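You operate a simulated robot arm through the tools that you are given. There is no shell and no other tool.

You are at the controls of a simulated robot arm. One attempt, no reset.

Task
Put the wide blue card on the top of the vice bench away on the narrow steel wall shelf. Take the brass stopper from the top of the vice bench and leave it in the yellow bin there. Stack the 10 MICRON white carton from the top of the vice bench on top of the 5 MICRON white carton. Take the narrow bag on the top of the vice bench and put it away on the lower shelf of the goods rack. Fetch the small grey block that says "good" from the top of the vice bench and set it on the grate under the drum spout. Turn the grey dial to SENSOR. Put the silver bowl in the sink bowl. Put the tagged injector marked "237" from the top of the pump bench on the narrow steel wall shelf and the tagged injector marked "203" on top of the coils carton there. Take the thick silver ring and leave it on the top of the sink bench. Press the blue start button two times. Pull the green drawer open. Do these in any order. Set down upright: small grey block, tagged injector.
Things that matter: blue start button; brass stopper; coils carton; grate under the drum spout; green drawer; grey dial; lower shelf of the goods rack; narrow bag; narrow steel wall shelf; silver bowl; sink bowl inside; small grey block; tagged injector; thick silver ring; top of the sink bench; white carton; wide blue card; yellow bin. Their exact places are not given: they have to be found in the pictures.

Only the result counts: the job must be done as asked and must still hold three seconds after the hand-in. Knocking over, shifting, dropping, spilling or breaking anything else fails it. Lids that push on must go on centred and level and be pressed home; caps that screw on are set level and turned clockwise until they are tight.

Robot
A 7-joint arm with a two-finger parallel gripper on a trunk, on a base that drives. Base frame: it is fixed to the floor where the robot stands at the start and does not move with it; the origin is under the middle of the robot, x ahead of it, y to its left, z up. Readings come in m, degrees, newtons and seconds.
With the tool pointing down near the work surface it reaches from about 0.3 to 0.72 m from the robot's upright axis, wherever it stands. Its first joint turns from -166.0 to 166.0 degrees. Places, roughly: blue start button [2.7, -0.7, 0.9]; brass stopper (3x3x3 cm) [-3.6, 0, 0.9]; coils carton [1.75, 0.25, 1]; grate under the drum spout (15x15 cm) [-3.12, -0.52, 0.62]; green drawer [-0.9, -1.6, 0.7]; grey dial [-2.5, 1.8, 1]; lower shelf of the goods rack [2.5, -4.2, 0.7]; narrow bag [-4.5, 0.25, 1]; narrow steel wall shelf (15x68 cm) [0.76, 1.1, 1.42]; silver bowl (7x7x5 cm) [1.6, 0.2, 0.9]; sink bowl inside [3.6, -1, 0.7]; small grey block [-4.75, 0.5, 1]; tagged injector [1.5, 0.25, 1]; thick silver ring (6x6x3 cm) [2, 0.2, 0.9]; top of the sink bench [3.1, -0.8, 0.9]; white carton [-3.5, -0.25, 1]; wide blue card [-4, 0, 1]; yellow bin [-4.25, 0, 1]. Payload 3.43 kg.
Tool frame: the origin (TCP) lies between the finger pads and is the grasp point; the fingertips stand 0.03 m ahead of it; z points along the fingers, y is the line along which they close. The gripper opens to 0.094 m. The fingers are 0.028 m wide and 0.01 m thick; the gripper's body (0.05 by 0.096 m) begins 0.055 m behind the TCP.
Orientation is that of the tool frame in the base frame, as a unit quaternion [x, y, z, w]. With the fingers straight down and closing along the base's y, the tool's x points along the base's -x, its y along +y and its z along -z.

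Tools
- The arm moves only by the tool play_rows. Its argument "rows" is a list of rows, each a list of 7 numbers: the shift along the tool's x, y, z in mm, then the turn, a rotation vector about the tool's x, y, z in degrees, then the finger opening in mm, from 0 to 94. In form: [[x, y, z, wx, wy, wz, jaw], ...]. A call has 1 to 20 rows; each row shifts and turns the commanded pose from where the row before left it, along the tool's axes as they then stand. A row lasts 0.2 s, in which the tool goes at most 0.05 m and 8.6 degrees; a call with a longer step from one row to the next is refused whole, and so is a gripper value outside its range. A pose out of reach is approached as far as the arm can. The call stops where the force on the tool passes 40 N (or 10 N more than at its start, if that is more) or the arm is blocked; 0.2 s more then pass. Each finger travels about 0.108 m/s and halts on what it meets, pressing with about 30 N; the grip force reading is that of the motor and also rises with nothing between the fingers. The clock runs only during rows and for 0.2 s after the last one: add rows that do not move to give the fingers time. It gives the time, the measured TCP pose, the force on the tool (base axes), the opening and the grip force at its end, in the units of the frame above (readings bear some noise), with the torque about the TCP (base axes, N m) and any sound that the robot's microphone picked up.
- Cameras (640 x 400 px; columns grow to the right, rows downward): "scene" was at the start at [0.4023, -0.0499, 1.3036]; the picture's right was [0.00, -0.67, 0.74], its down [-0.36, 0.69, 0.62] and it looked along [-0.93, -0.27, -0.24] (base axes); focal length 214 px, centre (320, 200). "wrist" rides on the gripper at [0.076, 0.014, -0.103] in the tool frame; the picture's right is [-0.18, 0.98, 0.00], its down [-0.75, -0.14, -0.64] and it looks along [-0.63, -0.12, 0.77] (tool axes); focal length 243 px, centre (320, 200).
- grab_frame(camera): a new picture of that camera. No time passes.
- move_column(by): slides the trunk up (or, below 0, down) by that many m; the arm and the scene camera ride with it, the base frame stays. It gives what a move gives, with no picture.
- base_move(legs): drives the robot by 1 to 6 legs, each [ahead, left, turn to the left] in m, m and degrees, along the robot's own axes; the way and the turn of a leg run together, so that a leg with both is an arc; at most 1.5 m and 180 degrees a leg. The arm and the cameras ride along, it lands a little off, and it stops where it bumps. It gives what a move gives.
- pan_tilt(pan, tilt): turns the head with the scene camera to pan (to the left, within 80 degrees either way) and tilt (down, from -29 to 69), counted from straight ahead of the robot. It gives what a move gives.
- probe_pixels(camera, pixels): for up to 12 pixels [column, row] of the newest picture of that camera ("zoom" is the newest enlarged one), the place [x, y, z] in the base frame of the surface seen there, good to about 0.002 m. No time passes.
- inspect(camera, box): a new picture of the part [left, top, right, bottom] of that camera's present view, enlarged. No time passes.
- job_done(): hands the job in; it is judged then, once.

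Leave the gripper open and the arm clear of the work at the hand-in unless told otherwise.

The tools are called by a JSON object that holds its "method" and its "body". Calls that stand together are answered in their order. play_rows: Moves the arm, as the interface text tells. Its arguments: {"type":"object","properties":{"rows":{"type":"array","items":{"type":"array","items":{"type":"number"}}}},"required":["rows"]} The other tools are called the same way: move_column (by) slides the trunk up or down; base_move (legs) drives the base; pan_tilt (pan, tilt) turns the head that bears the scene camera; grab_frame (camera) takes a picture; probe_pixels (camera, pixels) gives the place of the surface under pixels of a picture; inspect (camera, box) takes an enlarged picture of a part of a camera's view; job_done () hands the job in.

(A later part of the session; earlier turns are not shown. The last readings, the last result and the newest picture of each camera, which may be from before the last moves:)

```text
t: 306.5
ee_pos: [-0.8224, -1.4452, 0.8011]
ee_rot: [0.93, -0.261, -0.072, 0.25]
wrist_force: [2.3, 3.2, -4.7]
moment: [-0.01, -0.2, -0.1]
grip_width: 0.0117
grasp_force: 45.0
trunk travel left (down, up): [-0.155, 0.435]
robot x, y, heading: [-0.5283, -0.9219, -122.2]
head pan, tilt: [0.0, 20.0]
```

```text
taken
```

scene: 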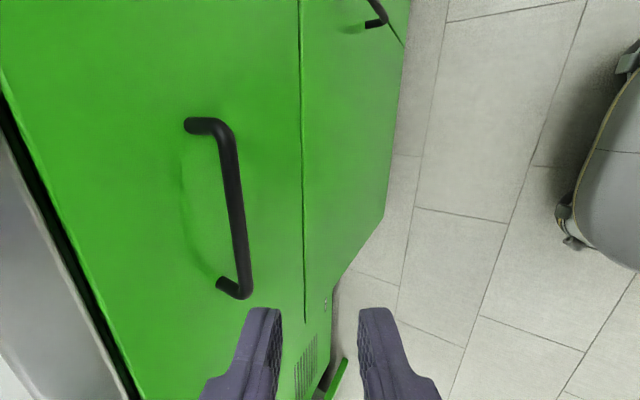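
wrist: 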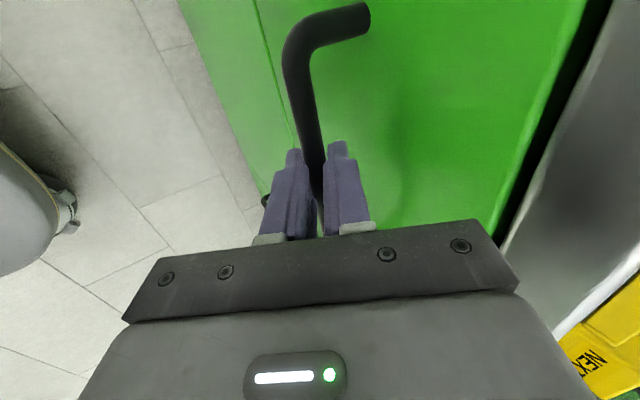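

The bar is gripped. Pull straight back 40 mm and check.

{"method": "play_rows", "body": {"rows": [[0.1, -4.33, -2.5, 0, 0, 0, 0], [0.1, -8.66, -5.02, 0, 0, 0, 0], [0.1, -8.66, -5.02, 0, 0, 0, 0], [0.1, -8.66, -5.02, 0, 0, 0, 0], [0.1, -8.66, -5.02, 0, 0, 0, 0], [0, 0, 0, 0, 0, 0, 0]]}}

{"method": "grab_frame", "body": {"camera": "wrist"}}

```text
t: 307.9
ee_pos: [-0.7993, -1.4055, 0.7997]
ee_rot: [0.93, -0.261, -0.071, 0.249]
wrist_force: [2.1, 0.4, -13.8]
moment: [-0.28, -0.66, 0.26]
grip_width: 0.0116
grasp_force: 44.9
trunk travel left (down, up): [-0.155, 0.435]
robot x, y, heading: [-0.5299, -0.9197, -122.4]
head pan, tilt: [0.0, 20.0]
```

```text
taken
```

wrist: 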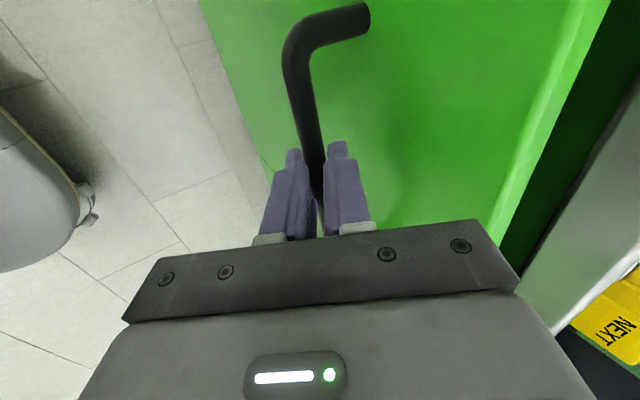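

The drawer is moving out (gap visible at right). Keep pulling.

{"method": "play_rows", "body": {"rows": [[0, -8.4, -4.5, 0, 0, 0, 0], [0, -8.66, -5.0, 0, 0, 0, 0], [0, -8.66, -5.0, 0, 0, 0, 0], [0, -8.66, -5.0, 0, 0, 0, 0], [0, -8.66, -5.0, 0, 0, 0, 0], [0, -8.66, -5.0, 0, 0, 0, 0], [0, -8.66, -5.0, 0, 0, 0, 0], [0, -8.66, -5.0, 0, 0, 0, 0], [0, -8.66, -5.0, 0, 0, 0, 0], [0, -8.66, -5.0, 0, 0, 0, 0], [0, 0, 0, 0, 0, 0, 0]]}}

{"method": "grab_frame", "body": {"camera": "scene"}}

```text
t: 310.3
ee_pos: [-0.7457, -1.3209, 0.7993]
ee_rot: [0.93, -0.261, -0.071, 0.25]
wrist_force: [7.8, -3.6, -4.5]
moment: [-0.37, -0.73, 0.15]
grip_width: 0.0115
grasp_force: 44.8
trunk travel left (down, up): [-0.155, 0.435]
robot x, y, heading: [-0.5316, -0.9241, -122.3]
head pan, tilt: [0.0, 20.0]
```

```text
taken
```

scene: 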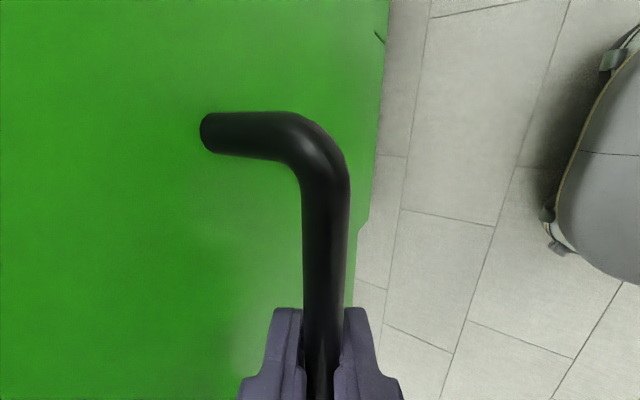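

About 15 cm out. I pull on by driving the base back 0.15 m.

{"method": "base_move", "body": {"legs": [[-0.15, 0, 0]]}}

{"method": "grab_frame", "body": {"camera": "wrist"}}

```text
t: 311.7
ee_pos: [-0.6681, -1.1947, 0.7999]
ee_rot: [0.93, -0.262, -0.071, 0.249]
wrist_force: [5.7, -1.7, -8.0]
moment: [-0.26, -0.49, -0.01]
grip_width: 0.0118
grasp_force: 45.1
trunk travel left (down, up): [-0.155, 0.435]
robot x, y, heading: [-0.4517, -0.7987, -121.9]
head pan, tilt: [0.0, 20.0]
```

```text
taken
```

wrist: 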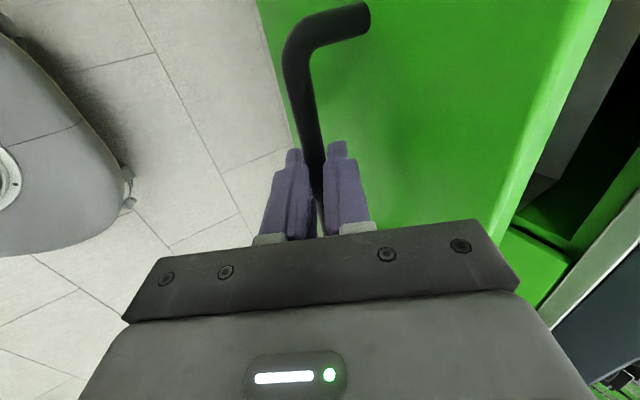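

About 30 cm out and still free. I pull on with the arm in small steps until it stops.

{"method": "play_rows", "body": {"rows": [[0, -8.66, -5.0, 0, 0, 0, 0], [0, -8.66, -5.0, 0, 0, 0, 0], [0, -8.66, -5.0, 0, 0, 0, 0], [0, -8.66, -5.0, 0, 0, 0, 0], [0, -8.66, -5.0, 0, 0, 0, 0], [0, 0, 0, 0, 0, 0, 0]]}}

```text
t: 313.1
ee_pos: [-0.6404, -1.152, 0.7999]
ee_rot: [0.93, -0.26, -0.071, 0.25]
wrist_force: [4.1, -1.9, -1.9]
moment: [0.0, 0.03, -0.36]
grip_width: 0.0116
grasp_force: 45.8
trunk travel left (down, up): [-0.155, 0.435]
robot x, y, heading: [-0.447, -0.7967, -122.2]
head pan, tilt: [0.0, 20.0]
```

{"method": "play_rows", "body": {"rows": [[0, -8.66, -5.0, 0, 0, 0, 0], [0, -8.66, -5.0, 0, 0, 0, 0], [0, -8.66, -5.0, 0, 0, 0, 0], [0, 0, 0, 0, 0, 0, 0]]}}

{"method": "grab_frame", "body": {"camera": "wrist"}}

```text
t: 313.8
ee_pos: [-0.6321, -1.1391, 0.8011]
ee_rot: [0.928, -0.26, -0.071, 0.256]
wrist_force: [-11.2, -13.4, -22.2]
moment: [-0.24, -0.25, 0.09]
grip_width: 0.0118
grasp_force: 44.9
trunk travel left (down, up): [-0.155, 0.435]
robot x, y, heading: [-0.4528, -0.7946, -122.1]
head pan, tilt: [0.0, 20.0]
stopped in row 3: the force on the tool passed its limit at 50 N (the readings are from after the stop); the commanded pose is now the measured one
```

```text
taken
```

wrist: 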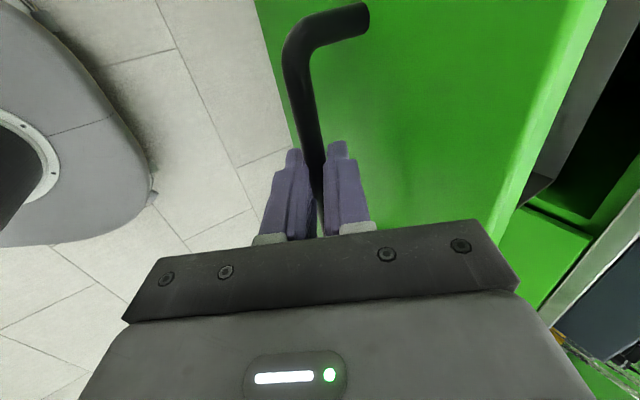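

The drawer hit its end stop (~36 cm). I ease 2 mm, open the fingers, and withdraw along the tool axis.

{"method": "play_rows", "body": {"rows": [[0, 1.7, 1.5, 0, 0, 0, 0], [0, 0, 0, 0, 0, 0, 0], [0, 0, 0, 0, 0, 0, 16], [0, 0, 0, 0, 0, 0, 28], [0, 0, 0, 0, 0, 0, 30], [0, 0, -8, 0, 0, 0, 30], [0, 0, -12, 0, 0, 0, 30], [0, 0, -20, 0, 0, 0, 30], [0, 0, -30, 0, 0, 0, 30], [0, 0, -40, 0, 0, 0, 30], [0, 0, 0, 0, 0, 0, 30]]}}

{"method": "grab_frame", "body": {"camera": "scene"}}

```text
t: 316.2
ee_pos: [-0.6288, -1.1437, 0.8704]
ee_rot: [0.928, -0.262, -0.071, 0.256]
wrist_force: [0.6, -0.1, 0.3]
moment: [0.0, -0.03, -0.03]
grip_width: 0.0301
grasp_force: 0.1
out of reach, approached as far as the arm can: row 8, 9, 10
trunk travel left (down, up): [-0.155, 0.435]
robot x, y, heading: [-0.4508, -0.7999, -122.1]
head pan, tilt: [0.0, 20.0]
```

```text
taken
```

scene: 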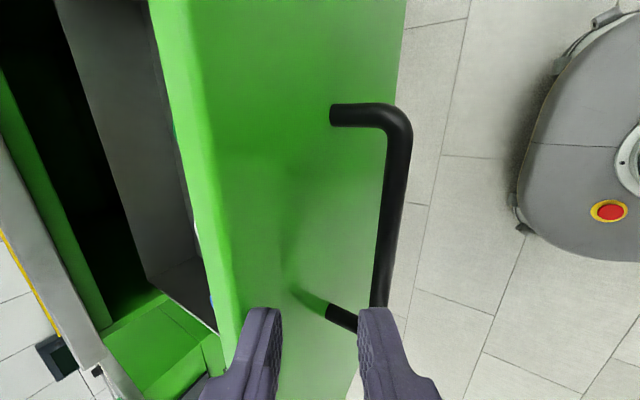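

The drawer is open and released. Raise the trunk to lift away vertically, then untilt and return the tool to standard.

{"method": "move_column", "body": {"by": 0.2}}

{"method": "play_rows", "body": {"rows": [[0, 0, 0, 7.7, 0, 0, 30], [0, 0, 0, 7.7, 0, 0, 30], [0, 0, 0, 7.7, 0, 0, 60], [0, 0, 0, 7.7, 0, 0, 94], [0, 0, 0, 0, 0, 0, 94]]}}

{"method": "play_rows", "body": {"rows": [[0, 0, 0, 0, 0, -8.2, 94], [0, 0, 0, 0, 0, -8.2, 94], [0, 0, 0, 0, 0, -8.2, 94], [0, 0, 0, 0, 0, -8.2, 94], [0, 0, 0, 0, 0, -8.2, 94], [0, 0, 0, 0, 0, -8.2, 94], [0, 0, 0, 0, 0, -8.2, 94], [0, 0, 0, 0, 0, -8.2, 94], [0, 0, 0, 0, 0, -8.2, 94], [0, 0, 0, 0, 0, -8.2, 94], [0, 0, 0, 0, 0, -8.0, 94], [0, 0, 0, 0, 0, 0, 94]]}}

{"method": "grab_frame", "body": {"camera": "scene"}}

```text
t: 318.4
ee_pos: [-0.6288, -1.1424, 1.0697]
ee_rot: [0.928, -0.262, -0.072, 0.256]
wrist_force: [-0.1, 0.4, -0.1]
moment: [0.06, 0.0, 0.0]
grip_width: 0.03
grasp_force: 0.0
trunk travel left (down, up): [-0.355, 0.235]
robot x, y, heading: [-0.452, -0.7948, -122.0]
head pan, tilt: [0.0, 20.0]
```

```text
t: 319.6
ee_pos: [-0.6275, -1.1433, 1.0694]
ee_rot: [0.963, -0.271, 0.0, -0.001]
wrist_force: [-0.6, 0.0, -0.2]
moment: [-0.02, 0.03, 0.01]
grip_width: 0.0941
grasp_force: 0.1
trunk travel left (down, up): [-0.355, 0.235]
robot x, y, heading: [-0.4555, -0.7962, -122.2]
head pan, tilt: [0.0, 20.0]
```

```text
t: 322.2
ee_pos: [-0.6285, -1.1448, 1.0701]
ee_rot: [0.872, 0.49, 0.001, 0.001]
wrist_force: [0.8, 0.0, -0.5]
moment: [0.02, -0.03, -0.01]
grip_width: 0.0939
grasp_force: 0.1
trunk travel left (down, up): [-0.355, 0.235]
robot x, y, heading: [-0.4557, -0.7977, -122.1]
head pan, tilt: [0.0, 20.0]
```

```text
taken
```

scene: 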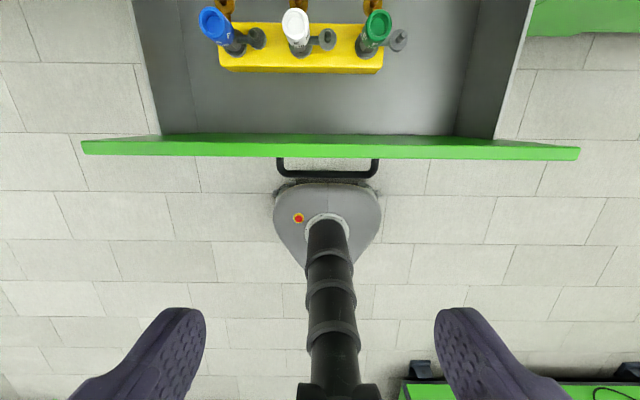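

The drawer stands open. I back off and drive to the right toward the drum and vice bench.

{"method": "base_move", "body": {"legs": [[-0.3, 0, 1.5], [0, -1.25, 0], [0, -1.0, 0]]}}

{"method": "move_column", "body": {"by": 0.0}}

{"method": "pan_tilt", "body": {"pan": 0, "tilt": -29}}

{"method": "grab_frame", "body": {"camera": "scene"}}

```text
t: 335.1
ee_pos: [-2.4174, 0.2505, 1.0703]
ee_rot: [0.861, 0.509, 0.0, 0.0]
wrist_force: [0.1, 0.3, 0.7]
moment: [0.03, 0.03, 0.03]
grip_width: 0.0941
grasp_force: 0.1
trunk travel left (down, up): [-0.355, 0.235]
robot x, y, heading: [-2.2584, 0.6046, -119.1]
head pan, tilt: [0.0, 20.0]
```

```text
t: 335.6
ee_pos: [-2.4182, 0.2479, 1.0695]
ee_rot: [0.861, 0.509, -0.001, 0.0]
wrist_force: [0.1, -0.7, -0.6]
moment: [-0.04, 0.0, 0.0]
grip_width: 0.0941
grasp_force: 0.0
trunk travel left (down, up): [-0.355, 0.235]
robot x, y, heading: [-2.2585, 0.6067, -119.4]
head pan, tilt: [0.0, 20.0]
```

```text
t: 336.7
ee_pos: [-2.4182, 0.2487, 1.0694]
ee_rot: [0.861, 0.509, 0.0, 0.0]
wrist_force: [0.0, 1.2, -0.1]
moment: [0.0, 0.01, 0.02]
grip_width: 0.0936
grasp_force: 0.0
trunk travel left (down, up): [-0.355, 0.235]
robot x, y, heading: [-2.2569, 0.6027, -119.5]
head pan, tilt: [0.0, -28.6]
```

```text
taken
```

scene: 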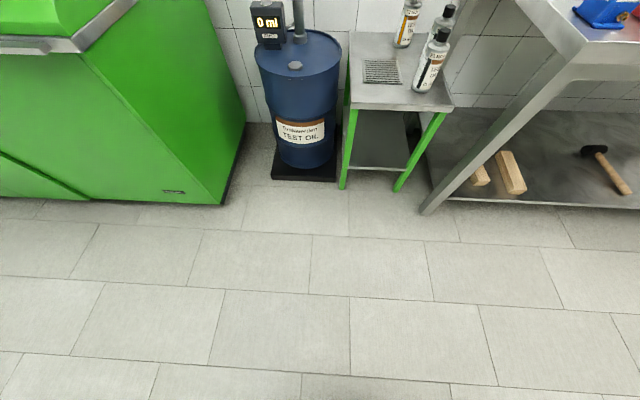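

I see the oil drum, the stand with a grate at (382,72), bottles, and the vice bench at the right. Probe the grate.

{"method": "probe_pixels", "body": {"camera": "scene", "pixels": [[382, 72], [366, 62], [398, 62], [364, 83], [401, 84], [430, 60], [405, 25], [375, 100], [445, 100], [300, 65], [297, 15], [560, 30]]}}

{"method": "inspect", "body": {"camera": "scene", "box": [230, 0, 480, 160]}}

```text
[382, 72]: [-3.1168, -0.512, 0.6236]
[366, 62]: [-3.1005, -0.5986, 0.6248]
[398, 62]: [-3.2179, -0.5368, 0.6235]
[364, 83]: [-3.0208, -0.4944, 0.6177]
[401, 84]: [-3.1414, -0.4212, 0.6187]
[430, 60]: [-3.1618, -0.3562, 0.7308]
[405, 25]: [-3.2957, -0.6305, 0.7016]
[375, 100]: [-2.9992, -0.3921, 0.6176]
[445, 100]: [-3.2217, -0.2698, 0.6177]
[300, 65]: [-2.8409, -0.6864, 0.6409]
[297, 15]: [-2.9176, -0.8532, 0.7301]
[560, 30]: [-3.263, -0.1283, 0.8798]
```

```text
2.50 times, centred on (355, 80) of scene
```

zoom: 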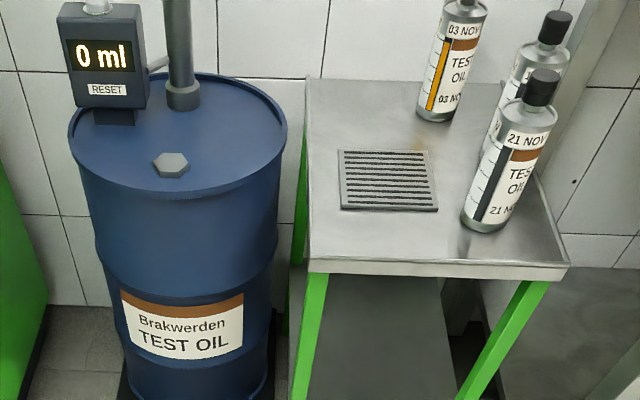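

The grate top is z=0.624 at [-3.117,-0.512]. The drum's pipe goes up with a spout somewhere above; tilt the hand to look up.

{"method": "play_rows", "body": {"rows": [[0, 0, 0, 0, -8, 0, 94], [0, 0, 0, 0, -8, 0, 94], [0, 0, 0, 0, -8, 0, 94], [0, 0, 0, 0, -8, 0, 94], [0, 0, 0, 0, -8, 0, 94], [0, 0, 0, 0, 0, 0, 94]]}}

{"method": "grab_frame", "body": {"camera": "scene"}}

```text
t: 338.1
ee_pos: [-2.4214, 0.2351, 1.0622]
ee_rot: [0.808, 0.479, -0.294, 0.175]
wrist_force: [-0.9, 0.6, 0.5]
moment: [0.0, -0.02, -0.03]
grip_width: 0.0939
grasp_force: 0.1
out of reach, approached as far as the arm can: row 5
trunk travel left (down, up): [-0.355, 0.235]
robot x, y, heading: [-2.2588, 0.6074, -119.3]
head pan, tilt: [0.0, -28.6]
```

```text
taken
```

scene: 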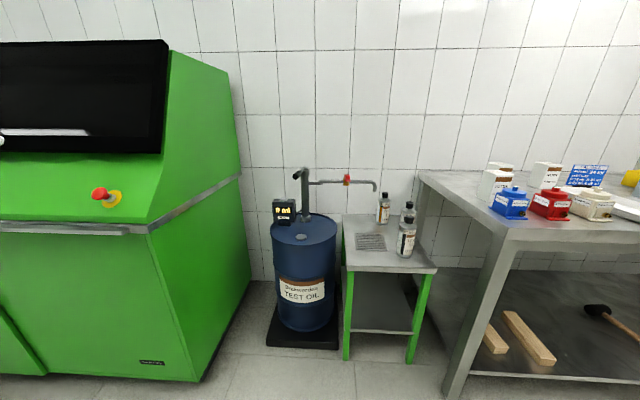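

{"method": "inspect", "body": {"camera": "scene", "box": [260, 150, 450, 290]}}

{"method": "probe_pixels", "body": {"camera": "scene", "pixels": [[325, 182], [347, 181], [365, 182], [375, 188], [304, 175], [370, 243], [405, 235], [384, 210], [408, 210], [298, 170]]}}

```text
2.86 times, centred on (355, 220) of scene
```

zoom: 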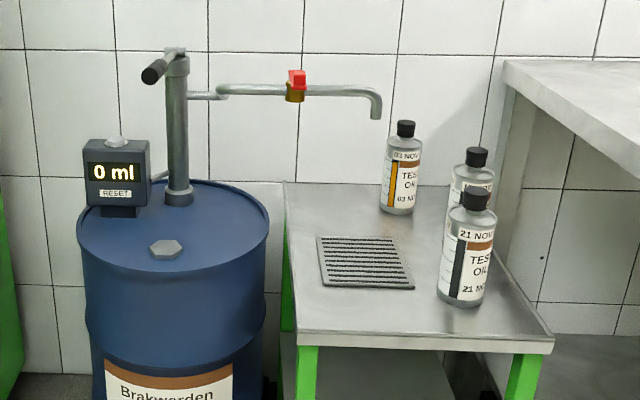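

```text
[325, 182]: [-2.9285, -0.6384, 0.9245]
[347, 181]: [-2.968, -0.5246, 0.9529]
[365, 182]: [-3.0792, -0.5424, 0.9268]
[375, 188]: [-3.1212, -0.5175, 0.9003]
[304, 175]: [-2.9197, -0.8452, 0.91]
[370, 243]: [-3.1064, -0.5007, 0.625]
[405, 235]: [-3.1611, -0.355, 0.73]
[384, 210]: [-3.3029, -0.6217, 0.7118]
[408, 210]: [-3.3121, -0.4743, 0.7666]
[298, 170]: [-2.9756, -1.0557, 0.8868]
```

The spout tip hangs at z≈0.89 right above the grate's centre, so the block must go in with a tilted hand. Untilt now and drive to the vice bench.

{"method": "play_rows", "body": {"rows": [[0, 0, 0, 0, 8, 0, 94], [0, 0, 0, 0, 8, 0, 94], [0, 0, 0, 0, 8, 0, 94], [0, 0, 0, 0, 8, 0, 94], [0, 0, 0, 0, 6.5, 0, 94], [0, 0, 0, 0, 0, 0, 94]]}}

{"method": "move_column", "body": {"by": 0.12}}

{"method": "base_move", "body": {"legs": [[0, -1.15, 0], [0.25, 0, 0]]}}

{"method": "grab_frame", "body": {"camera": "scene"}}

```text
t: 339.5
ee_pos: [-2.4227, 0.2345, 1.0629]
ee_rot: [0.861, 0.509, -0.011, 0.007]
wrist_force: [-0.4, -0.9, -0.1]
moment: [-0.01, 0.02, 0.01]
grip_width: 0.0937
grasp_force: 0.0
trunk travel left (down, up): [-0.355, 0.235]
robot x, y, heading: [-2.2589, 0.6054, -119.6]
head pan, tilt: [0.0, -28.6]
```

```text
t: 341.0
ee_pos: [-2.4229, 0.235, 1.1823]
ee_rot: [0.861, 0.509, -0.011, 0.007]
wrist_force: [0.1, 0.2, 0.1]
moment: [0.02, -0.02, 0.0]
grip_width: 0.0939
grasp_force: 0.0
trunk travel left (down, up): [-0.475, 0.115]
robot x, y, heading: [-2.2574, 0.6007, -119.2]
head pan, tilt: [0.0, -28.6]
```

```text
t: 348.4
ee_pos: [-3.566, 0.5942, 1.1814]
ee_rot: [0.861, 0.508, -0.011, 0.006]
wrist_force: [-0.2, -0.8, 0.0]
moment: [0.05, -0.02, -0.01]
grip_width: 0.094
grasp_force: 0.0
trunk travel left (down, up): [-0.475, 0.115]
robot x, y, heading: [-3.3971, 0.9625, -119.6]
head pan, tilt: [0.0, -28.6]
```

```text
taken
```

scene: 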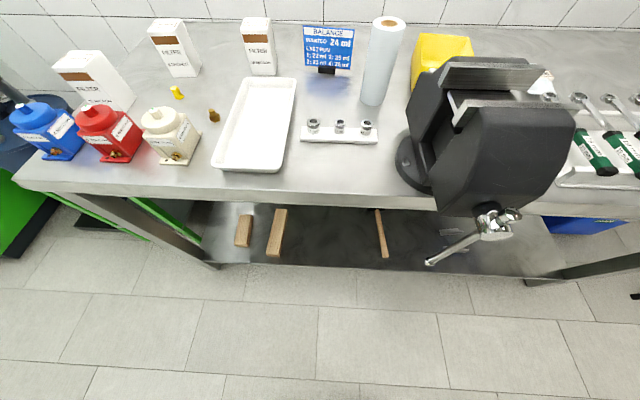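

The vice bench: three FILTER cartons at the left back, small stoppers at (177,92) and (214,115), white tray, the blue BALANCE card at (328,45), yellow bin at (440,60), the vice. Zoom in for labels.

{"method": "inspect", "body": {"camera": "scene", "box": [40, 0, 300, 180]}}

{"method": "inspect", "body": {"camera": "scene", "box": [280, 0, 480, 150]}}

{"method": "inspect", "body": {"camera": "scene", "box": [130, 70, 250, 150]}}

```text
2.22 times, centred on (170, 90) of scene
```

zoom: 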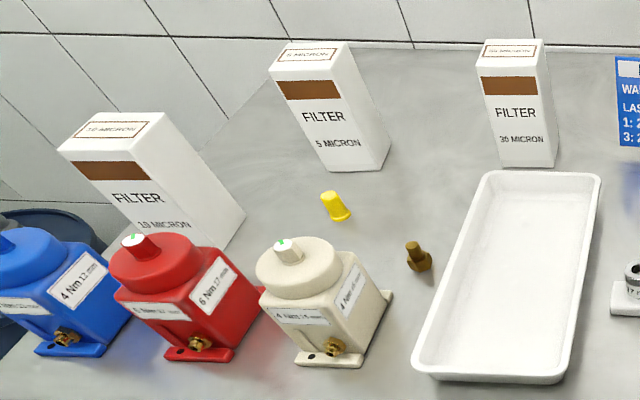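

```text
2.67 times, centred on (380, 75) of scene
```

zoom: 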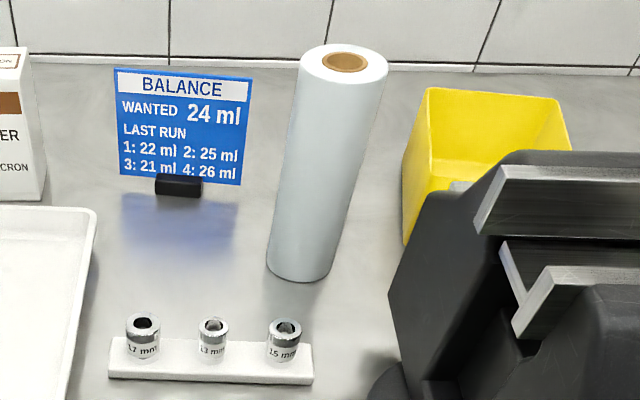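

```text
5.00 times, centred on (190, 110) of scene
```

zoom: 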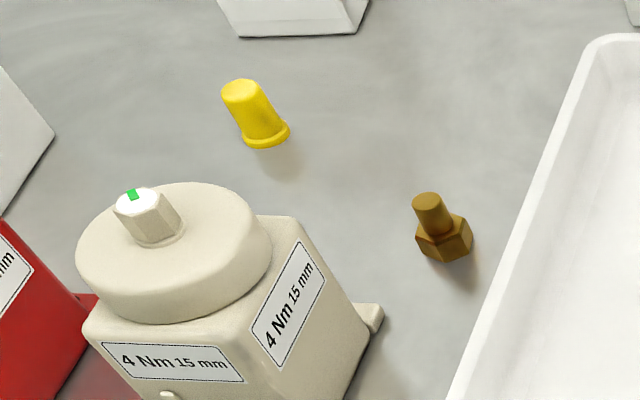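

Left carton is 10 MICRON, middle 5 MICRON, right 30 MICRON; the brass stopper is the hex piece at scene (214,115). Probe the positions.

{"method": "probe_pixels", "body": {"camera": "scene", "pixels": [[303, 26], [353, 28], [304, 66], [351, 70], [327, 72], [318, 70], [336, 72], [240, 120], [316, 50], [345, 50]]}}

{"method": "probe_pixels", "body": {"camera": "zoom", "pixels": [[430, 200], [415, 205], [447, 210], [430, 250], [455, 235], [440, 290], [245, 90], [260, 140], [560, 200]]}}

```text
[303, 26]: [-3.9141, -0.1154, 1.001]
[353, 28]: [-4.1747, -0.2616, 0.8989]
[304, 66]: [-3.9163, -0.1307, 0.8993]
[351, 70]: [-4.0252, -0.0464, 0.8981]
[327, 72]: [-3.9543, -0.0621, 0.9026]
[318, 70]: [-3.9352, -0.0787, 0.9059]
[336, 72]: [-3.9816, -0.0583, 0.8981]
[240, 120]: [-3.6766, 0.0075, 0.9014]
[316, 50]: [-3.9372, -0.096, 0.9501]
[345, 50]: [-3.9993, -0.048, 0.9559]
```

```text
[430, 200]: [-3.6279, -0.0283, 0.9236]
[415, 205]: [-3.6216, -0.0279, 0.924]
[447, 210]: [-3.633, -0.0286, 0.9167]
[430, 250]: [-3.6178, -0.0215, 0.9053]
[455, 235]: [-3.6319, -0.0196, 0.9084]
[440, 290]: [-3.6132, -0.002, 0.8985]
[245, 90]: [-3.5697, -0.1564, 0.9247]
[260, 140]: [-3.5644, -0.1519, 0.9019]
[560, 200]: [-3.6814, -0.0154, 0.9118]
```

{"method": "probe_pixels", "body": {"camera": "scene", "pixels": [[300, 195], [60, 188], [560, 208], [300, 265], [440, 90], [412, 65], [470, 60], [440, 40], [460, 235], [90, 62], [175, 28], [175, 75]]}}

```text
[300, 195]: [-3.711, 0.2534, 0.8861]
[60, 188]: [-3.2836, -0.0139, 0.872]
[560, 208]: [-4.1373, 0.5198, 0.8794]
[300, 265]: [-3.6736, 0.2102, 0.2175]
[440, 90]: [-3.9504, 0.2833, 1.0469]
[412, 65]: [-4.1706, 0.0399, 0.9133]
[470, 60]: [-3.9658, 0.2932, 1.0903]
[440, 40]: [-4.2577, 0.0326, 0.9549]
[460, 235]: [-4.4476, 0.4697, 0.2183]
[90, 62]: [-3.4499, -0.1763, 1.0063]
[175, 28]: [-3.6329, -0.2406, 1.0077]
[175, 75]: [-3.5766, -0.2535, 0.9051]
```

Bench edge direction is -32° (facing heading -122°). I correct the small tool tilt and drive to stand before the cartons.

{"method": "play_rows", "body": {"rows": [[0, 0, 0, 0, 1.5, 0, 94], [0, 0, 0, 0, 0, 0, 94]]}}

{"method": "base_move", "body": {"legs": [[0.2, 0.418, -2.4], [0.32, 0, 0]]}}

{"method": "pan_tilt", "body": {"pan": 0, "tilt": -15}}

{"method": "grab_frame", "body": {"camera": "scene"}}

```text
t: 349.0
ee_pos: [-3.5657, 0.5953, 1.1826]
ee_rot: [0.862, 0.507, 0.0, 0.0]
wrist_force: [-0.3, 0.4, 0.3]
moment: [-0.04, 0.0, 0.0]
grip_width: 0.0941
grasp_force: 0.1
trunk travel left (down, up): [-0.475, 0.115]
robot x, y, heading: [-3.4029, 0.9627, -119.8]
head pan, tilt: [0.0, -28.6]
```

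```text
t: 353.6
ee_pos: [-3.4973, -0.0661, 1.1828]
ee_rot: [0.873, 0.487, 0.0, 0.0]
wrist_force: [-0.2, 0.0, 0.3]
moment: [0.04, -0.01, -0.03]
grip_width: 0.094
grasp_force: 0.1
trunk travel left (down, up): [-0.475, 0.115]
robot x, y, heading: [-3.3131, 0.2958, -122.4]
head pan, tilt: [0.0, -28.6]
```

```text
t: 354.3
ee_pos: [-3.4959, -0.066, 1.1825]
ee_rot: [0.873, 0.488, -0.001, 0.0]
wrist_force: [0.7, 0.2, 0.0]
moment: [0.01, -0.01, -0.04]
grip_width: 0.0941
grasp_force: 0.0
trunk travel left (down, up): [-0.475, 0.115]
robot x, y, heading: [-3.3113, 0.295, -122.3]
head pan, tilt: [0.0, -15.0]
```

```text
taken
```

scene: 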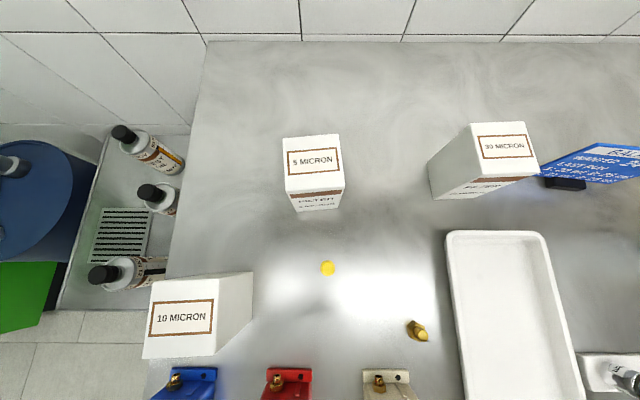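

Robot is in place. Zoom on the 10 and 5 MICRON cartons and probe their top corners.

{"method": "inspect", "body": {"camera": "scene", "box": [130, 260, 270, 370]}}

{"method": "probe_pixels", "body": {"camera": "scene", "pixels": [[153, 283], [216, 281], [145, 355], [214, 353], [183, 318], [250, 275], [248, 320], [285, 140], [337, 138], [290, 190], [343, 187], [315, 163]]}}

```text
3.64 times, centred on (200, 315) of scene
```

zoom: 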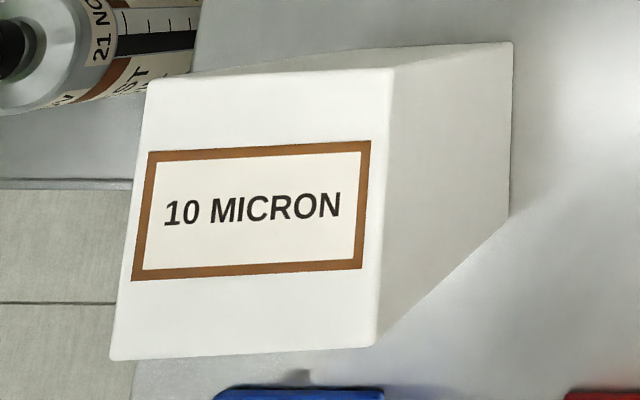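

```text
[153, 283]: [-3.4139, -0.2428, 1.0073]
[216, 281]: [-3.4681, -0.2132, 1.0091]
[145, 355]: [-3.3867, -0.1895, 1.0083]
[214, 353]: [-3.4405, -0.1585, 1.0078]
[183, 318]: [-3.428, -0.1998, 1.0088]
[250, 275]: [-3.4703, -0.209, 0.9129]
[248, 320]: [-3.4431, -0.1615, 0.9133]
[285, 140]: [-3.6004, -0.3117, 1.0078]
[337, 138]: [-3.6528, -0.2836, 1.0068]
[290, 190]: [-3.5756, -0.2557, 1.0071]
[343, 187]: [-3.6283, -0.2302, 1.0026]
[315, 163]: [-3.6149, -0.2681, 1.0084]
```

The 10 carton: centre [-3.427,-0.201], 62 mm square, top z 1.008; the 5 carton: centre [-3.614,-0.270], same turn (-28.4°). I align the tool and go above the 10 carton.

{"method": "play_rows", "body": {"rows": [[0, 0, 0, 0, 0, -3.2, 94], [-21.5, 31.3, 0, 0, 0, 0, 94], [-21.5, 31.3, 0, 0, 0, 0, 94], [-21.5, 31.3, 0, 0, 0, 0, 94], [-21.4, 31.2, 0, 0, 0, 0, 94], [0, 0, 30, 0, 0, 0, 94], [0, 0, 30, 0, 0, 0, 94], [0, 0, 0, 0, 0, 0, 94]]}}

{"method": "pan_tilt", "body": {"pan": 0, "tilt": 30}}

{"method": "grab_frame", "body": {"camera": "scene"}}

{"method": "grab_frame", "body": {"camera": "wrist"}}

```text
t: 356.1
ee_pos: [-3.4271, -0.1989, 1.1233]
ee_rot: [0.859, 0.512, 0.0, 0.0]
wrist_force: [-0.4, 0.0, -0.3]
moment: [-0.01, 0.03, -0.02]
grip_width: 0.094
grasp_force: 0.0
trunk travel left (down, up): [-0.475, 0.115]
robot x, y, heading: [-3.3128, 0.2971, -122.4]
head pan, tilt: [0.0, -15.0]
```

```text
t: 357.3
ee_pos: [-3.4278, -0.1993, 1.1244]
ee_rot: [0.859, 0.513, 0.0, 0.0]
wrist_force: [-0.9, -1.3, -0.4]
moment: [0.0, -0.05, 0.01]
grip_width: 0.0939
grasp_force: 0.1
trunk travel left (down, up): [-0.475, 0.115]
robot x, y, heading: [-3.3142, 0.2947, -122.4]
head pan, tilt: [0.0, 30.0]
```

```text
taken
```

scene: 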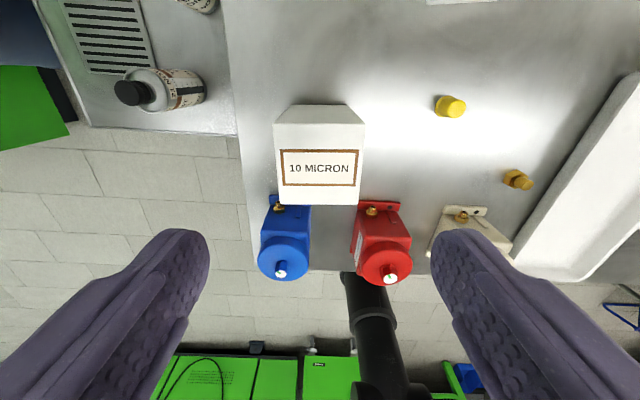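

```text
taken
```

wrist: 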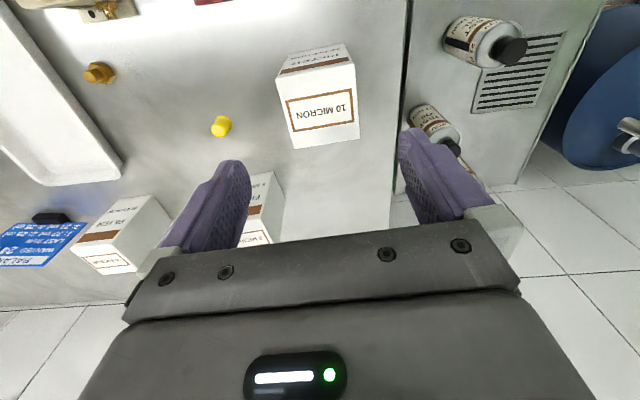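

{"method": "probe_pixels", "body": {"camera": "scene", "pixels": [[283, 265], [384, 275], [280, 200], [372, 205], [283, 110], [350, 110], [282, 190], [358, 190]]}}

```text
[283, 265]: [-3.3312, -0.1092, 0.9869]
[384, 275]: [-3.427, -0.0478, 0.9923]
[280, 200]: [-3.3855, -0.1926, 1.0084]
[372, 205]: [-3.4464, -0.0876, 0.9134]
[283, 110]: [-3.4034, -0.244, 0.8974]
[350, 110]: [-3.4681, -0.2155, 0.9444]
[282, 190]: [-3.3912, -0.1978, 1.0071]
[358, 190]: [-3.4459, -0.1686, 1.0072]
```

Gear boxes end below z=0.992, so the wrist camera clears them. Descend and grip the 10 carton.

{"method": "play_rows", "body": {"rows": [[0, 0, 30, 0, 0, 0, 94], [0, 0, 30, 0, 0, 0, 94], [0, 0, 30, 0, 0, 0, 94], [0, 0, 25, 0, 0, 0, 94], [0, 0, 20, 0, 0, 0, 94], [0, 0, 14, 0, 0, 0, 94], [0, 0, 0, 0, 0, 0, 94]]}}

{"method": "grab_frame", "body": {"camera": "wrist"}}

```text
t: 358.9
ee_pos: [-3.4246, -0.1987, 0.9938]
ee_rot: [0.859, 0.512, 0.0, 0.0]
wrist_force: [0.0, 1.1, -0.3]
moment: [-0.02, -0.01, 0.02]
grip_width: 0.0941
grasp_force: 0.1
out of reach, approached as far as the arm can: row 5, 6
trunk travel left (down, up): [-0.475, 0.115]
robot x, y, heading: [-3.313, 0.2925, -122.3]
head pan, tilt: [0.0, 30.0]
```

```text
taken
```

wrist: 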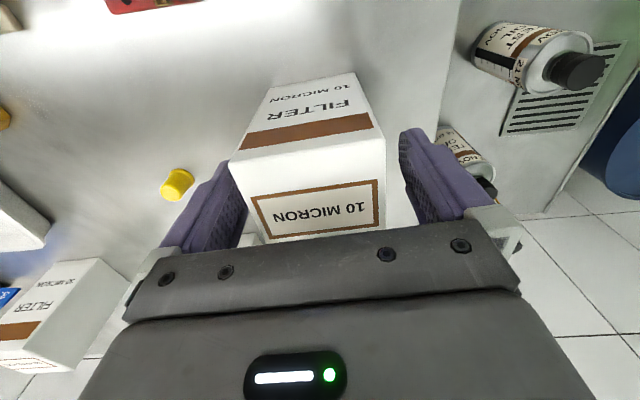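

The arm is at its low limit because the trunk is high; I lower the trunk 20 mm to bring the fingers to grip height, then close.

{"method": "move_column", "body": {"by": -0.02}}

{"method": "play_rows", "body": {"rows": [[0, 0, 0, 0, 0, 0, 80], [0, 0, 0, 0, 0, 0, 72], [0, 0, 0, 0, 0, 0, 66], [0, 0, 0, 0, 0, 0, 60], [0, 0, 0, 0, 0, 0, 40], [0, 0, 0, 0, 0, 0, 30], [0, 0, 0, 0, 0, 0, 30]]}}

```text
t: 359.5
ee_pos: [-3.4253, -0.1995, 0.9736]
ee_rot: [0.859, 0.512, 0.0, -0.001]
wrist_force: [-0.8, -0.1, -0.5]
moment: [-0.02, 0.0, -0.01]
grip_width: 0.0941
grasp_force: 0.1
trunk travel left (down, up): [-0.455, 0.135]
robot x, y, heading: [-3.3122, 0.2969, -122.2]
head pan, tilt: [0.0, 30.0]
```

```text
t: 361.1
ee_pos: [-3.4237, -0.1988, 0.9754]
ee_rot: [0.859, 0.512, 0.0, 0.001]
wrist_force: [-2.5, 0.0, 3.5]
moment: [0.05, 0.25, 0.0]
grip_width: 0.0701
grasp_force: 30.0
trunk travel left (down, up): [-0.455, 0.135]
robot x, y, heading: [-3.3112, 0.2928, -122.3]
head pan, tilt: [0.0, 30.0]
```

Gripped (70 mm). Lift slowly, then move over the 5 carton: shift by (-0.187,-0.069).

{"method": "play_rows", "body": {"rows": [[0, 0, -4, 0, 0, 0, 30], [0, 0, -8, 0, 0, 0, 30], [0, 0, -15, 0, 0, 0, 30], [0, 0, -20, 0, 0, 0, 30], [0, 0, -25, 0, 0, 0, 30], [0, 0, -25, 0, 0, 0, 30], [0, 0, -25, 0, 0, 0, 30], [0, 0, -20, 0, 0, 0, 30], [0, 0, -10, 0, 0, 0, 30], [0, 0, 0, 0, 0, 0, 30]]}}

{"method": "grab_frame", "body": {"camera": "scene"}}

```text
t: 363.3
ee_pos: [-3.4244, -0.1988, 1.1264]
ee_rot: [0.859, 0.512, 0.001, 0.001]
wrist_force: [-0.2, 0.2, -2.0]
moment: [0.0, 0.0, 0.01]
grip_width: 0.07
grasp_force: 30.0
trunk travel left (down, up): [-0.455, 0.135]
robot x, y, heading: [-3.315, 0.2982, -122.5]
head pan, tilt: [0.0, 30.0]
```

```text
taken
```

scene: 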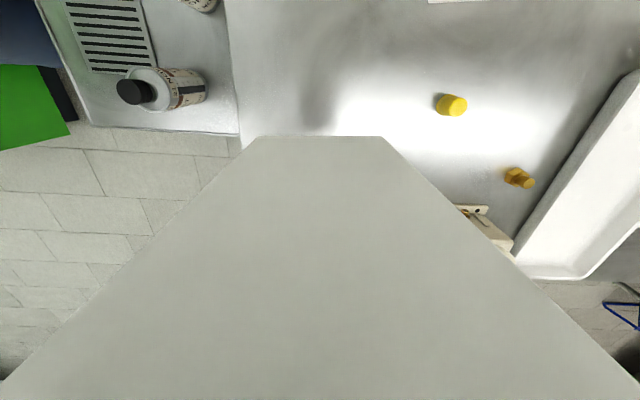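

Carton in hand (2 N). Move over the 5 MICRON carton.

{"method": "play_rows", "body": {"rows": [[-10, -9, 0, 0, 0, 0, 30], [-20, -18, 0, 0, 0, 0, 30], [-25, -22, 0, 0, 0, 0, 30], [-25, -22, 0, 0, 0, 0, 30], [-25, -22, 0, 0, 0, 0, 30], [-20, -18, 0, 0, 0, 0, 30], [-15, -13, 0, 0, 0, 0, 30], [-9.9, -9, 0, 0, 0, 0, 30], [0, 0, 0, 0, 0, 0, 30], [0, 0, 0, 0, 0, 0, 30]]}}

{"method": "grab_frame", "body": {"camera": "wrist"}}

{"method": "grab_frame", "body": {"camera": "scene"}}

```text
t: 365.5
ee_pos: [-3.6147, -0.2672, 1.1263]
ee_rot: [0.859, 0.512, -0.001, 0.001]
wrist_force: [0.3, -0.1, -2.0]
moment: [0.02, -0.02, 0.0]
grip_width: 0.0699
grasp_force: 30.1
trunk travel left (down, up): [-0.455, 0.135]
robot x, y, heading: [-3.314, 0.2958, -122.1]
head pan, tilt: [0.0, 30.0]
```

```text
taken
```

wrist: 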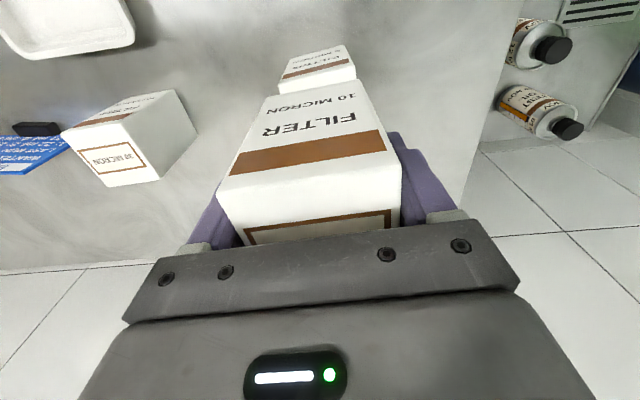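

```text
taken
```

scene: 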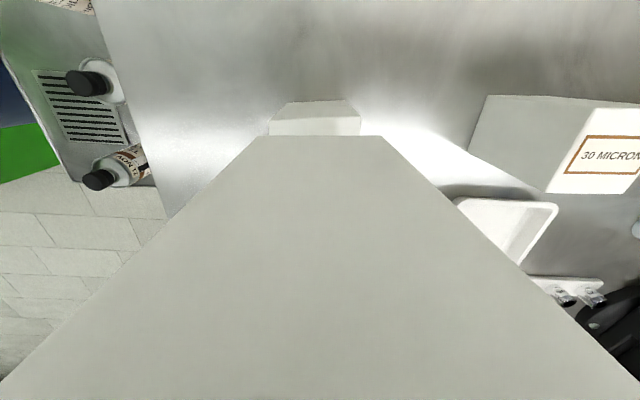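

{"method": "inspect", "body": {"camera": "scene", "box": [230, 80, 410, 160]}}

{"method": "probe_pixels", "body": {"camera": "scene", "pixels": [[275, 125], [315, 125], [355, 125], [290, 107], [350, 107], [320, 145], [270, 145], [370, 145]]}}

```text
3.56 times, centred on (320, 120) of scene
```

zoom: 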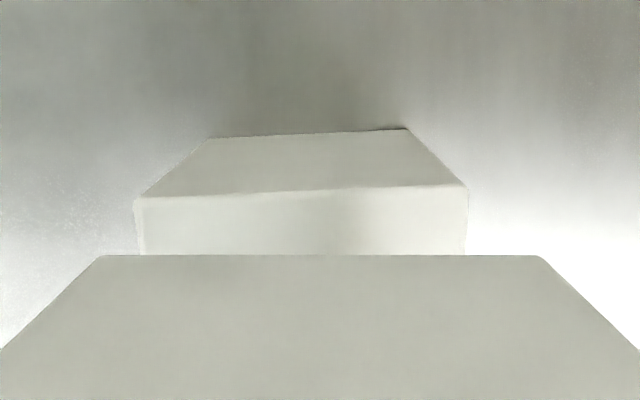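

```text
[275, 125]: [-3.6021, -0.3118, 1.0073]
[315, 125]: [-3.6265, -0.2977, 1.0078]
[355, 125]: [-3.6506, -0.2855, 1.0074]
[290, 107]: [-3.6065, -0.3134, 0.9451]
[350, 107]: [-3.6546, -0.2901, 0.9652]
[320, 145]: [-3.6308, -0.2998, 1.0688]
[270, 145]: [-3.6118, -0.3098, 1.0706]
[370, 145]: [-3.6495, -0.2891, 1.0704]
```

The held carton's back face matches the 5's back face; it needs ~3.5 mm shift to tool +y. Apply it and lower.

{"method": "play_rows", "body": {"rows": [[0, 3.5, 0, 0, 0, 0, 30], [0, 0, 10, 0, 0, 0, 30], [0, 0, 12, 0, 0, 0, 30], [0, 0, 10, 0, 0, 0, 30], [0, 0, 4, 0, 0, 0, 30], [0, 0, 0, 0, 0, 0, 30]]}}

{"method": "inspect", "body": {"camera": "scene", "box": [230, 80, 410, 160]}}

```text
t: 366.9
ee_pos: [-3.6123, -0.2695, 1.0893]
ee_rot: [0.859, 0.512, 0.0, 0.0]
wrist_force: [-0.4, -0.8, -2.4]
moment: [-0.02, -0.01, -0.01]
grip_width: 0.07
grasp_force: 30.6
trunk travel left (down, up): [-0.455, 0.135]
robot x, y, heading: [-3.3143, 0.2957, -122.3]
head pan, tilt: [0.0, 30.0]
```

```text
3.56 times, centred on (320, 120) of scene
```

zoom: 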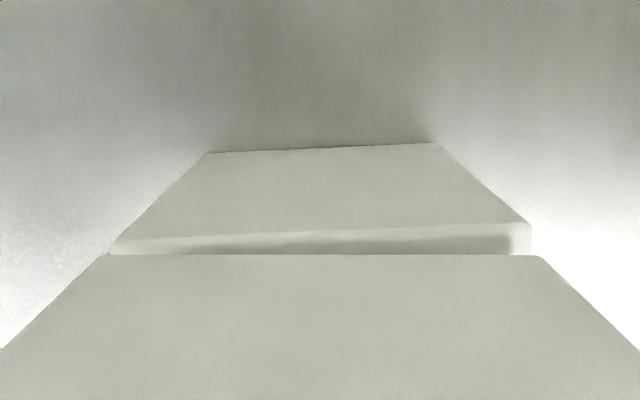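

Laterally aligned now; the 5 is turned ~2° more. I correct by -2° and lower in small steps.

{"method": "play_rows", "body": {"rows": [[0, 0, 0, 0, 0, -2, 30], [0, 0, 2, 0, 0, 0, 30], [0, 0, 1.5, 0, 0, 0, 30], [0, 0, 0, 0, 0, 0, 30]]}}

{"method": "play_rows", "body": {"rows": [[0, 0, 1, 0, 0, 0, 30], [0, 0, 1, 0, 0, 0, 30], [0, 0, 0, 0, 0, 0, 30]]}}

```text
t: 367.9
ee_pos: [-3.6114, -0.2694, 1.0857]
ee_rot: [0.85, 0.527, 0.0, 0.001]
wrist_force: [0.4, -0.4, -2.2]
moment: [0.01, -0.02, 0.0]
grip_width: 0.0701
grasp_force: 30.4
trunk travel left (down, up): [-0.455, 0.135]
robot x, y, heading: [-3.3137, 0.2905, -122.1]
head pan, tilt: [0.0, 30.0]
```

```text
t: 368.7
ee_pos: [-3.6103, -0.2689, 1.0856]
ee_rot: [0.85, 0.527, 0.0, 0.0]
wrist_force: [0.5, 0.6, 0.4]
moment: [0.05, 0.04, 0.02]
grip_width: 0.0701
grasp_force: 30.3
trunk travel left (down, up): [-0.455, 0.135]
robot x, y, heading: [-3.3177, 0.2934, -122.5]
head pan, tilt: [0.0, 30.0]
```

The weight has come off (0.4 N): contact. Open slowly and rise.

{"method": "play_rows", "body": {"rows": [[0, 0, 0.5, 0, 0, 0, 30], [0, 0, 0, 0, 0, 0, 68], [0, 0, 0, 0, 0, 0, 74], [0, 0, 0, 0, 0, 0, 82], [0, 0, 0, 0, 0, 0, 92], [0, 0, 0, 0, 0, 0, 94], [0, 0, -15, 0, 0, 0, 94], [0, 0, -25, 0, 0, 0, 94], [0, 0, -30, 0, 0, 0, 94], [0, 0, -30, 0, 0, 0, 94], [0, 0, -20, 0, 0, 0, 94], [0, 0, 0, 0, 0, 0, 94]]}}

{"method": "grab_frame", "body": {"camera": "scene"}}

{"method": "grab_frame", "body": {"camera": "wrist"}}

```text
t: 371.3
ee_pos: [-3.6112, -0.2671, 1.2045]
ee_rot: [0.85, 0.527, 0.001, 0.001]
wrist_force: [0.2, 0.3, -0.5]
moment: [0.0, 0.02, 0.03]
grip_width: 0.094
grasp_force: 0.0
trunk travel left (down, up): [-0.455, 0.135]
robot x, y, heading: [-3.3155, 0.2955, -122.5]
head pan, tilt: [0.0, 30.0]
```

```text
taken
```

scene: 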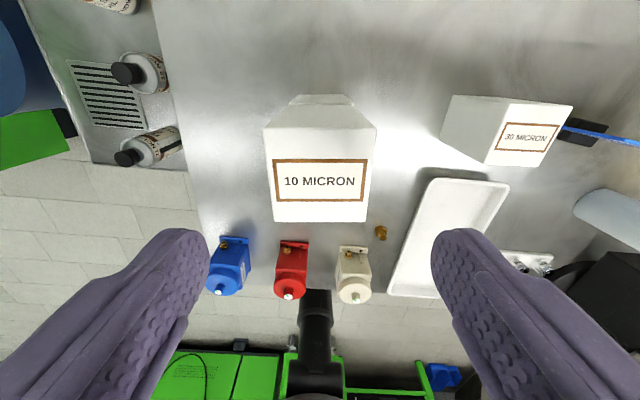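

```text
taken
```

wrist: 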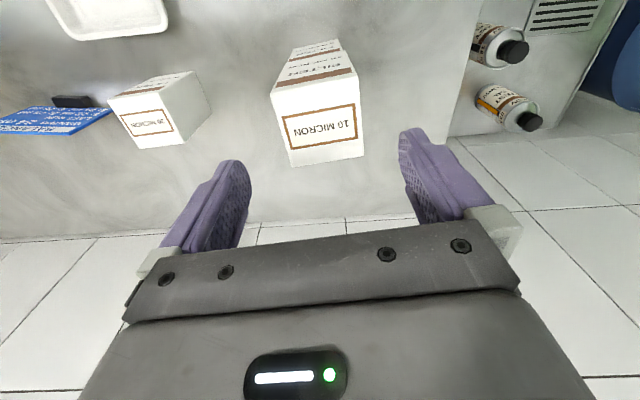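

10 MICRON stands on 5 MICRON. Next the brass stopper: move above it, then lower the trunk.

{"method": "play_rows", "body": {"rows": [[30, -17, 0, 0, 0, 0, 94], [36, -21, 0, 0, 0, 0, 94], [36, -21, 0, 0, 0, 0, 94], [36, -21, 0, 0, 0, 0, 70], [36, -20, 0, 0, 0, 0, 54], [36, -20, 0, 0, 0, 0, 54], [0, 0, 0, 0, 0, 0, 54]]}}

{"method": "move_column", "body": {"by": -0.16}}

{"method": "pan_tilt", "body": {"pan": 0, "tilt": 25}}

{"method": "grab_frame", "body": {"camera": "scene"}}

```text
t: 372.9
ee_pos: [-3.6247, -0.0278, 1.2041]
ee_rot: [0.849, 0.528, 0.001, 0.0]
wrist_force: [-0.5, 0.4, -0.2]
moment: [-0.02, -0.04, -0.06]
grip_width: 0.0541
grasp_force: 0.1
trunk travel left (down, up): [-0.455, 0.135]
robot x, y, heading: [-3.3118, 0.2948, -122.3]
head pan, tilt: [0.0, 30.0]
```

```text
t: 374.8
ee_pos: [-3.6242, -0.0278, 1.0447]
ee_rot: [0.85, 0.527, 0.001, -0.001]
wrist_force: [-0.4, 0.5, -0.7]
moment: [0.0, 0.0, 0.0]
grip_width: 0.054
grasp_force: 0.1
trunk travel left (down, up): [-0.295, 0.295]
robot x, y, heading: [-3.3158, 0.2944, -122.3]
head pan, tilt: [0.0, 30.0]
```

```text
t: 375.4
ee_pos: [-3.6255, -0.028, 1.0436]
ee_rot: [0.85, 0.526, 0.0, 0.0]
wrist_force: [-0.6, 0.3, -0.1]
moment: [0.01, 0.02, -0.04]
grip_width: 0.0542
grasp_force: 0.0
trunk travel left (down, up): [-0.295, 0.295]
robot x, y, heading: [-3.3112, 0.2929, -122.3]
head pan, tilt: [0.0, 25.0]
```

```text
taken
```

scene: 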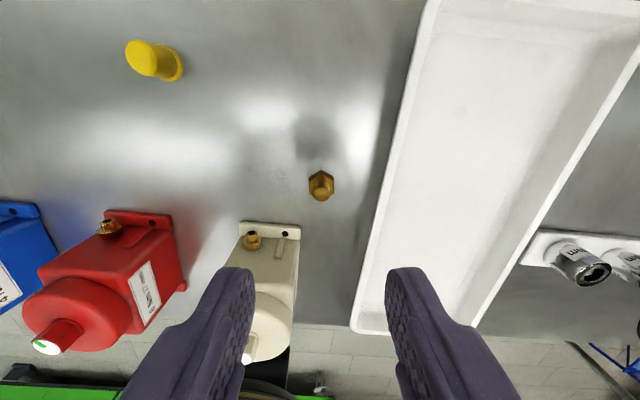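

{"method": "probe_pixels", "body": {"camera": "scene", "pixels": [[321, 186], [318, 178], [326, 195], [250, 235], [290, 232], [285, 260], [265, 330], [250, 350], [390, 186], [375, 240], [305, 186], [335, 186]]}}

{"method": "inspect", "body": {"camera": "scene", "box": [290, 155, 354, 215]}}

```text
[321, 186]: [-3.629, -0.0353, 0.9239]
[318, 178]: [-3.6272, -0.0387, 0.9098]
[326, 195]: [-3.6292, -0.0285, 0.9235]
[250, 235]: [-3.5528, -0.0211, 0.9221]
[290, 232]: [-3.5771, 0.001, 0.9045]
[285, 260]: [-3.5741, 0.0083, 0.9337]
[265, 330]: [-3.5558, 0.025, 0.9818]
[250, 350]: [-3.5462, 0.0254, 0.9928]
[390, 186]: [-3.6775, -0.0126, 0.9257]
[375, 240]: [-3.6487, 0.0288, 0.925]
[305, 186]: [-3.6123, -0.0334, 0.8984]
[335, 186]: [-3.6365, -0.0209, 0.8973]
```

```text
6.67 times, centred on (322, 185) of scene
```

zoom: 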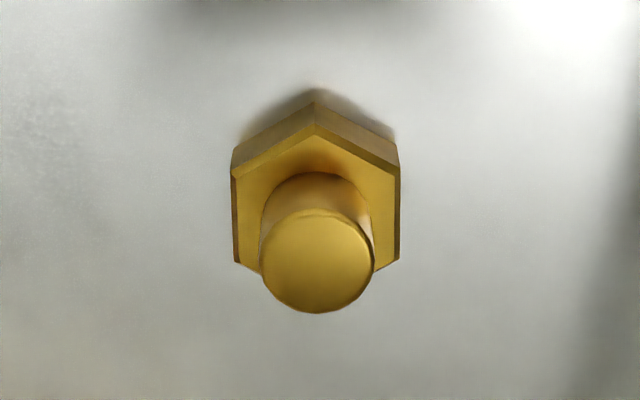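

Hex flats face left/right, so the present orientation suits. Descend to z≈0.931 and close on the hex.

{"method": "play_rows", "body": {"rows": [[-2, 0, 25, 0, 0, 0, 54], [0, 0, 25, 0, 0, 0, 54], [0, 0, 25, 0, 0, 0, 54], [0, 0, 20, 0, 0, 0, 54], [0, 0, 12, 0, 0, 0, 54], [0, 0, 5, 0, 0, 0, 54], [0, 0, 0, 0, 0, 0, 54]]}}

{"method": "grab_frame", "body": {"camera": "wrist"}}

```text
t: 377.0
ee_pos: [-3.6257, -0.0295, 0.9305]
ee_rot: [0.849, 0.528, 0.001, 0.0]
wrist_force: [0.0, -0.7, 0.4]
moment: [0.01, -0.02, -0.02]
grip_width: 0.054
grasp_force: 0.2
trunk travel left (down, up): [-0.295, 0.295]
robot x, y, heading: [-3.3122, 0.2934, -122.5]
head pan, tilt: [0.0, 25.0]
```

```text
taken
```

wrist: 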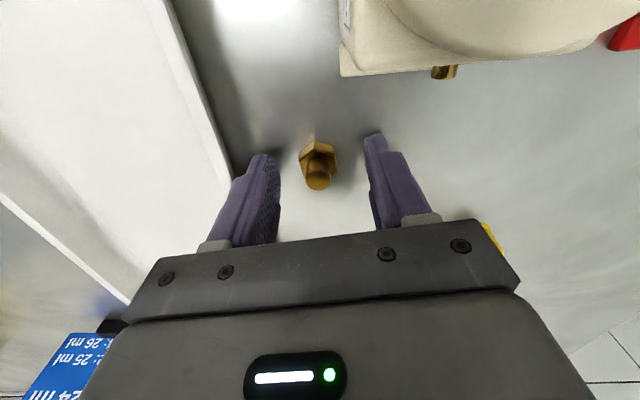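

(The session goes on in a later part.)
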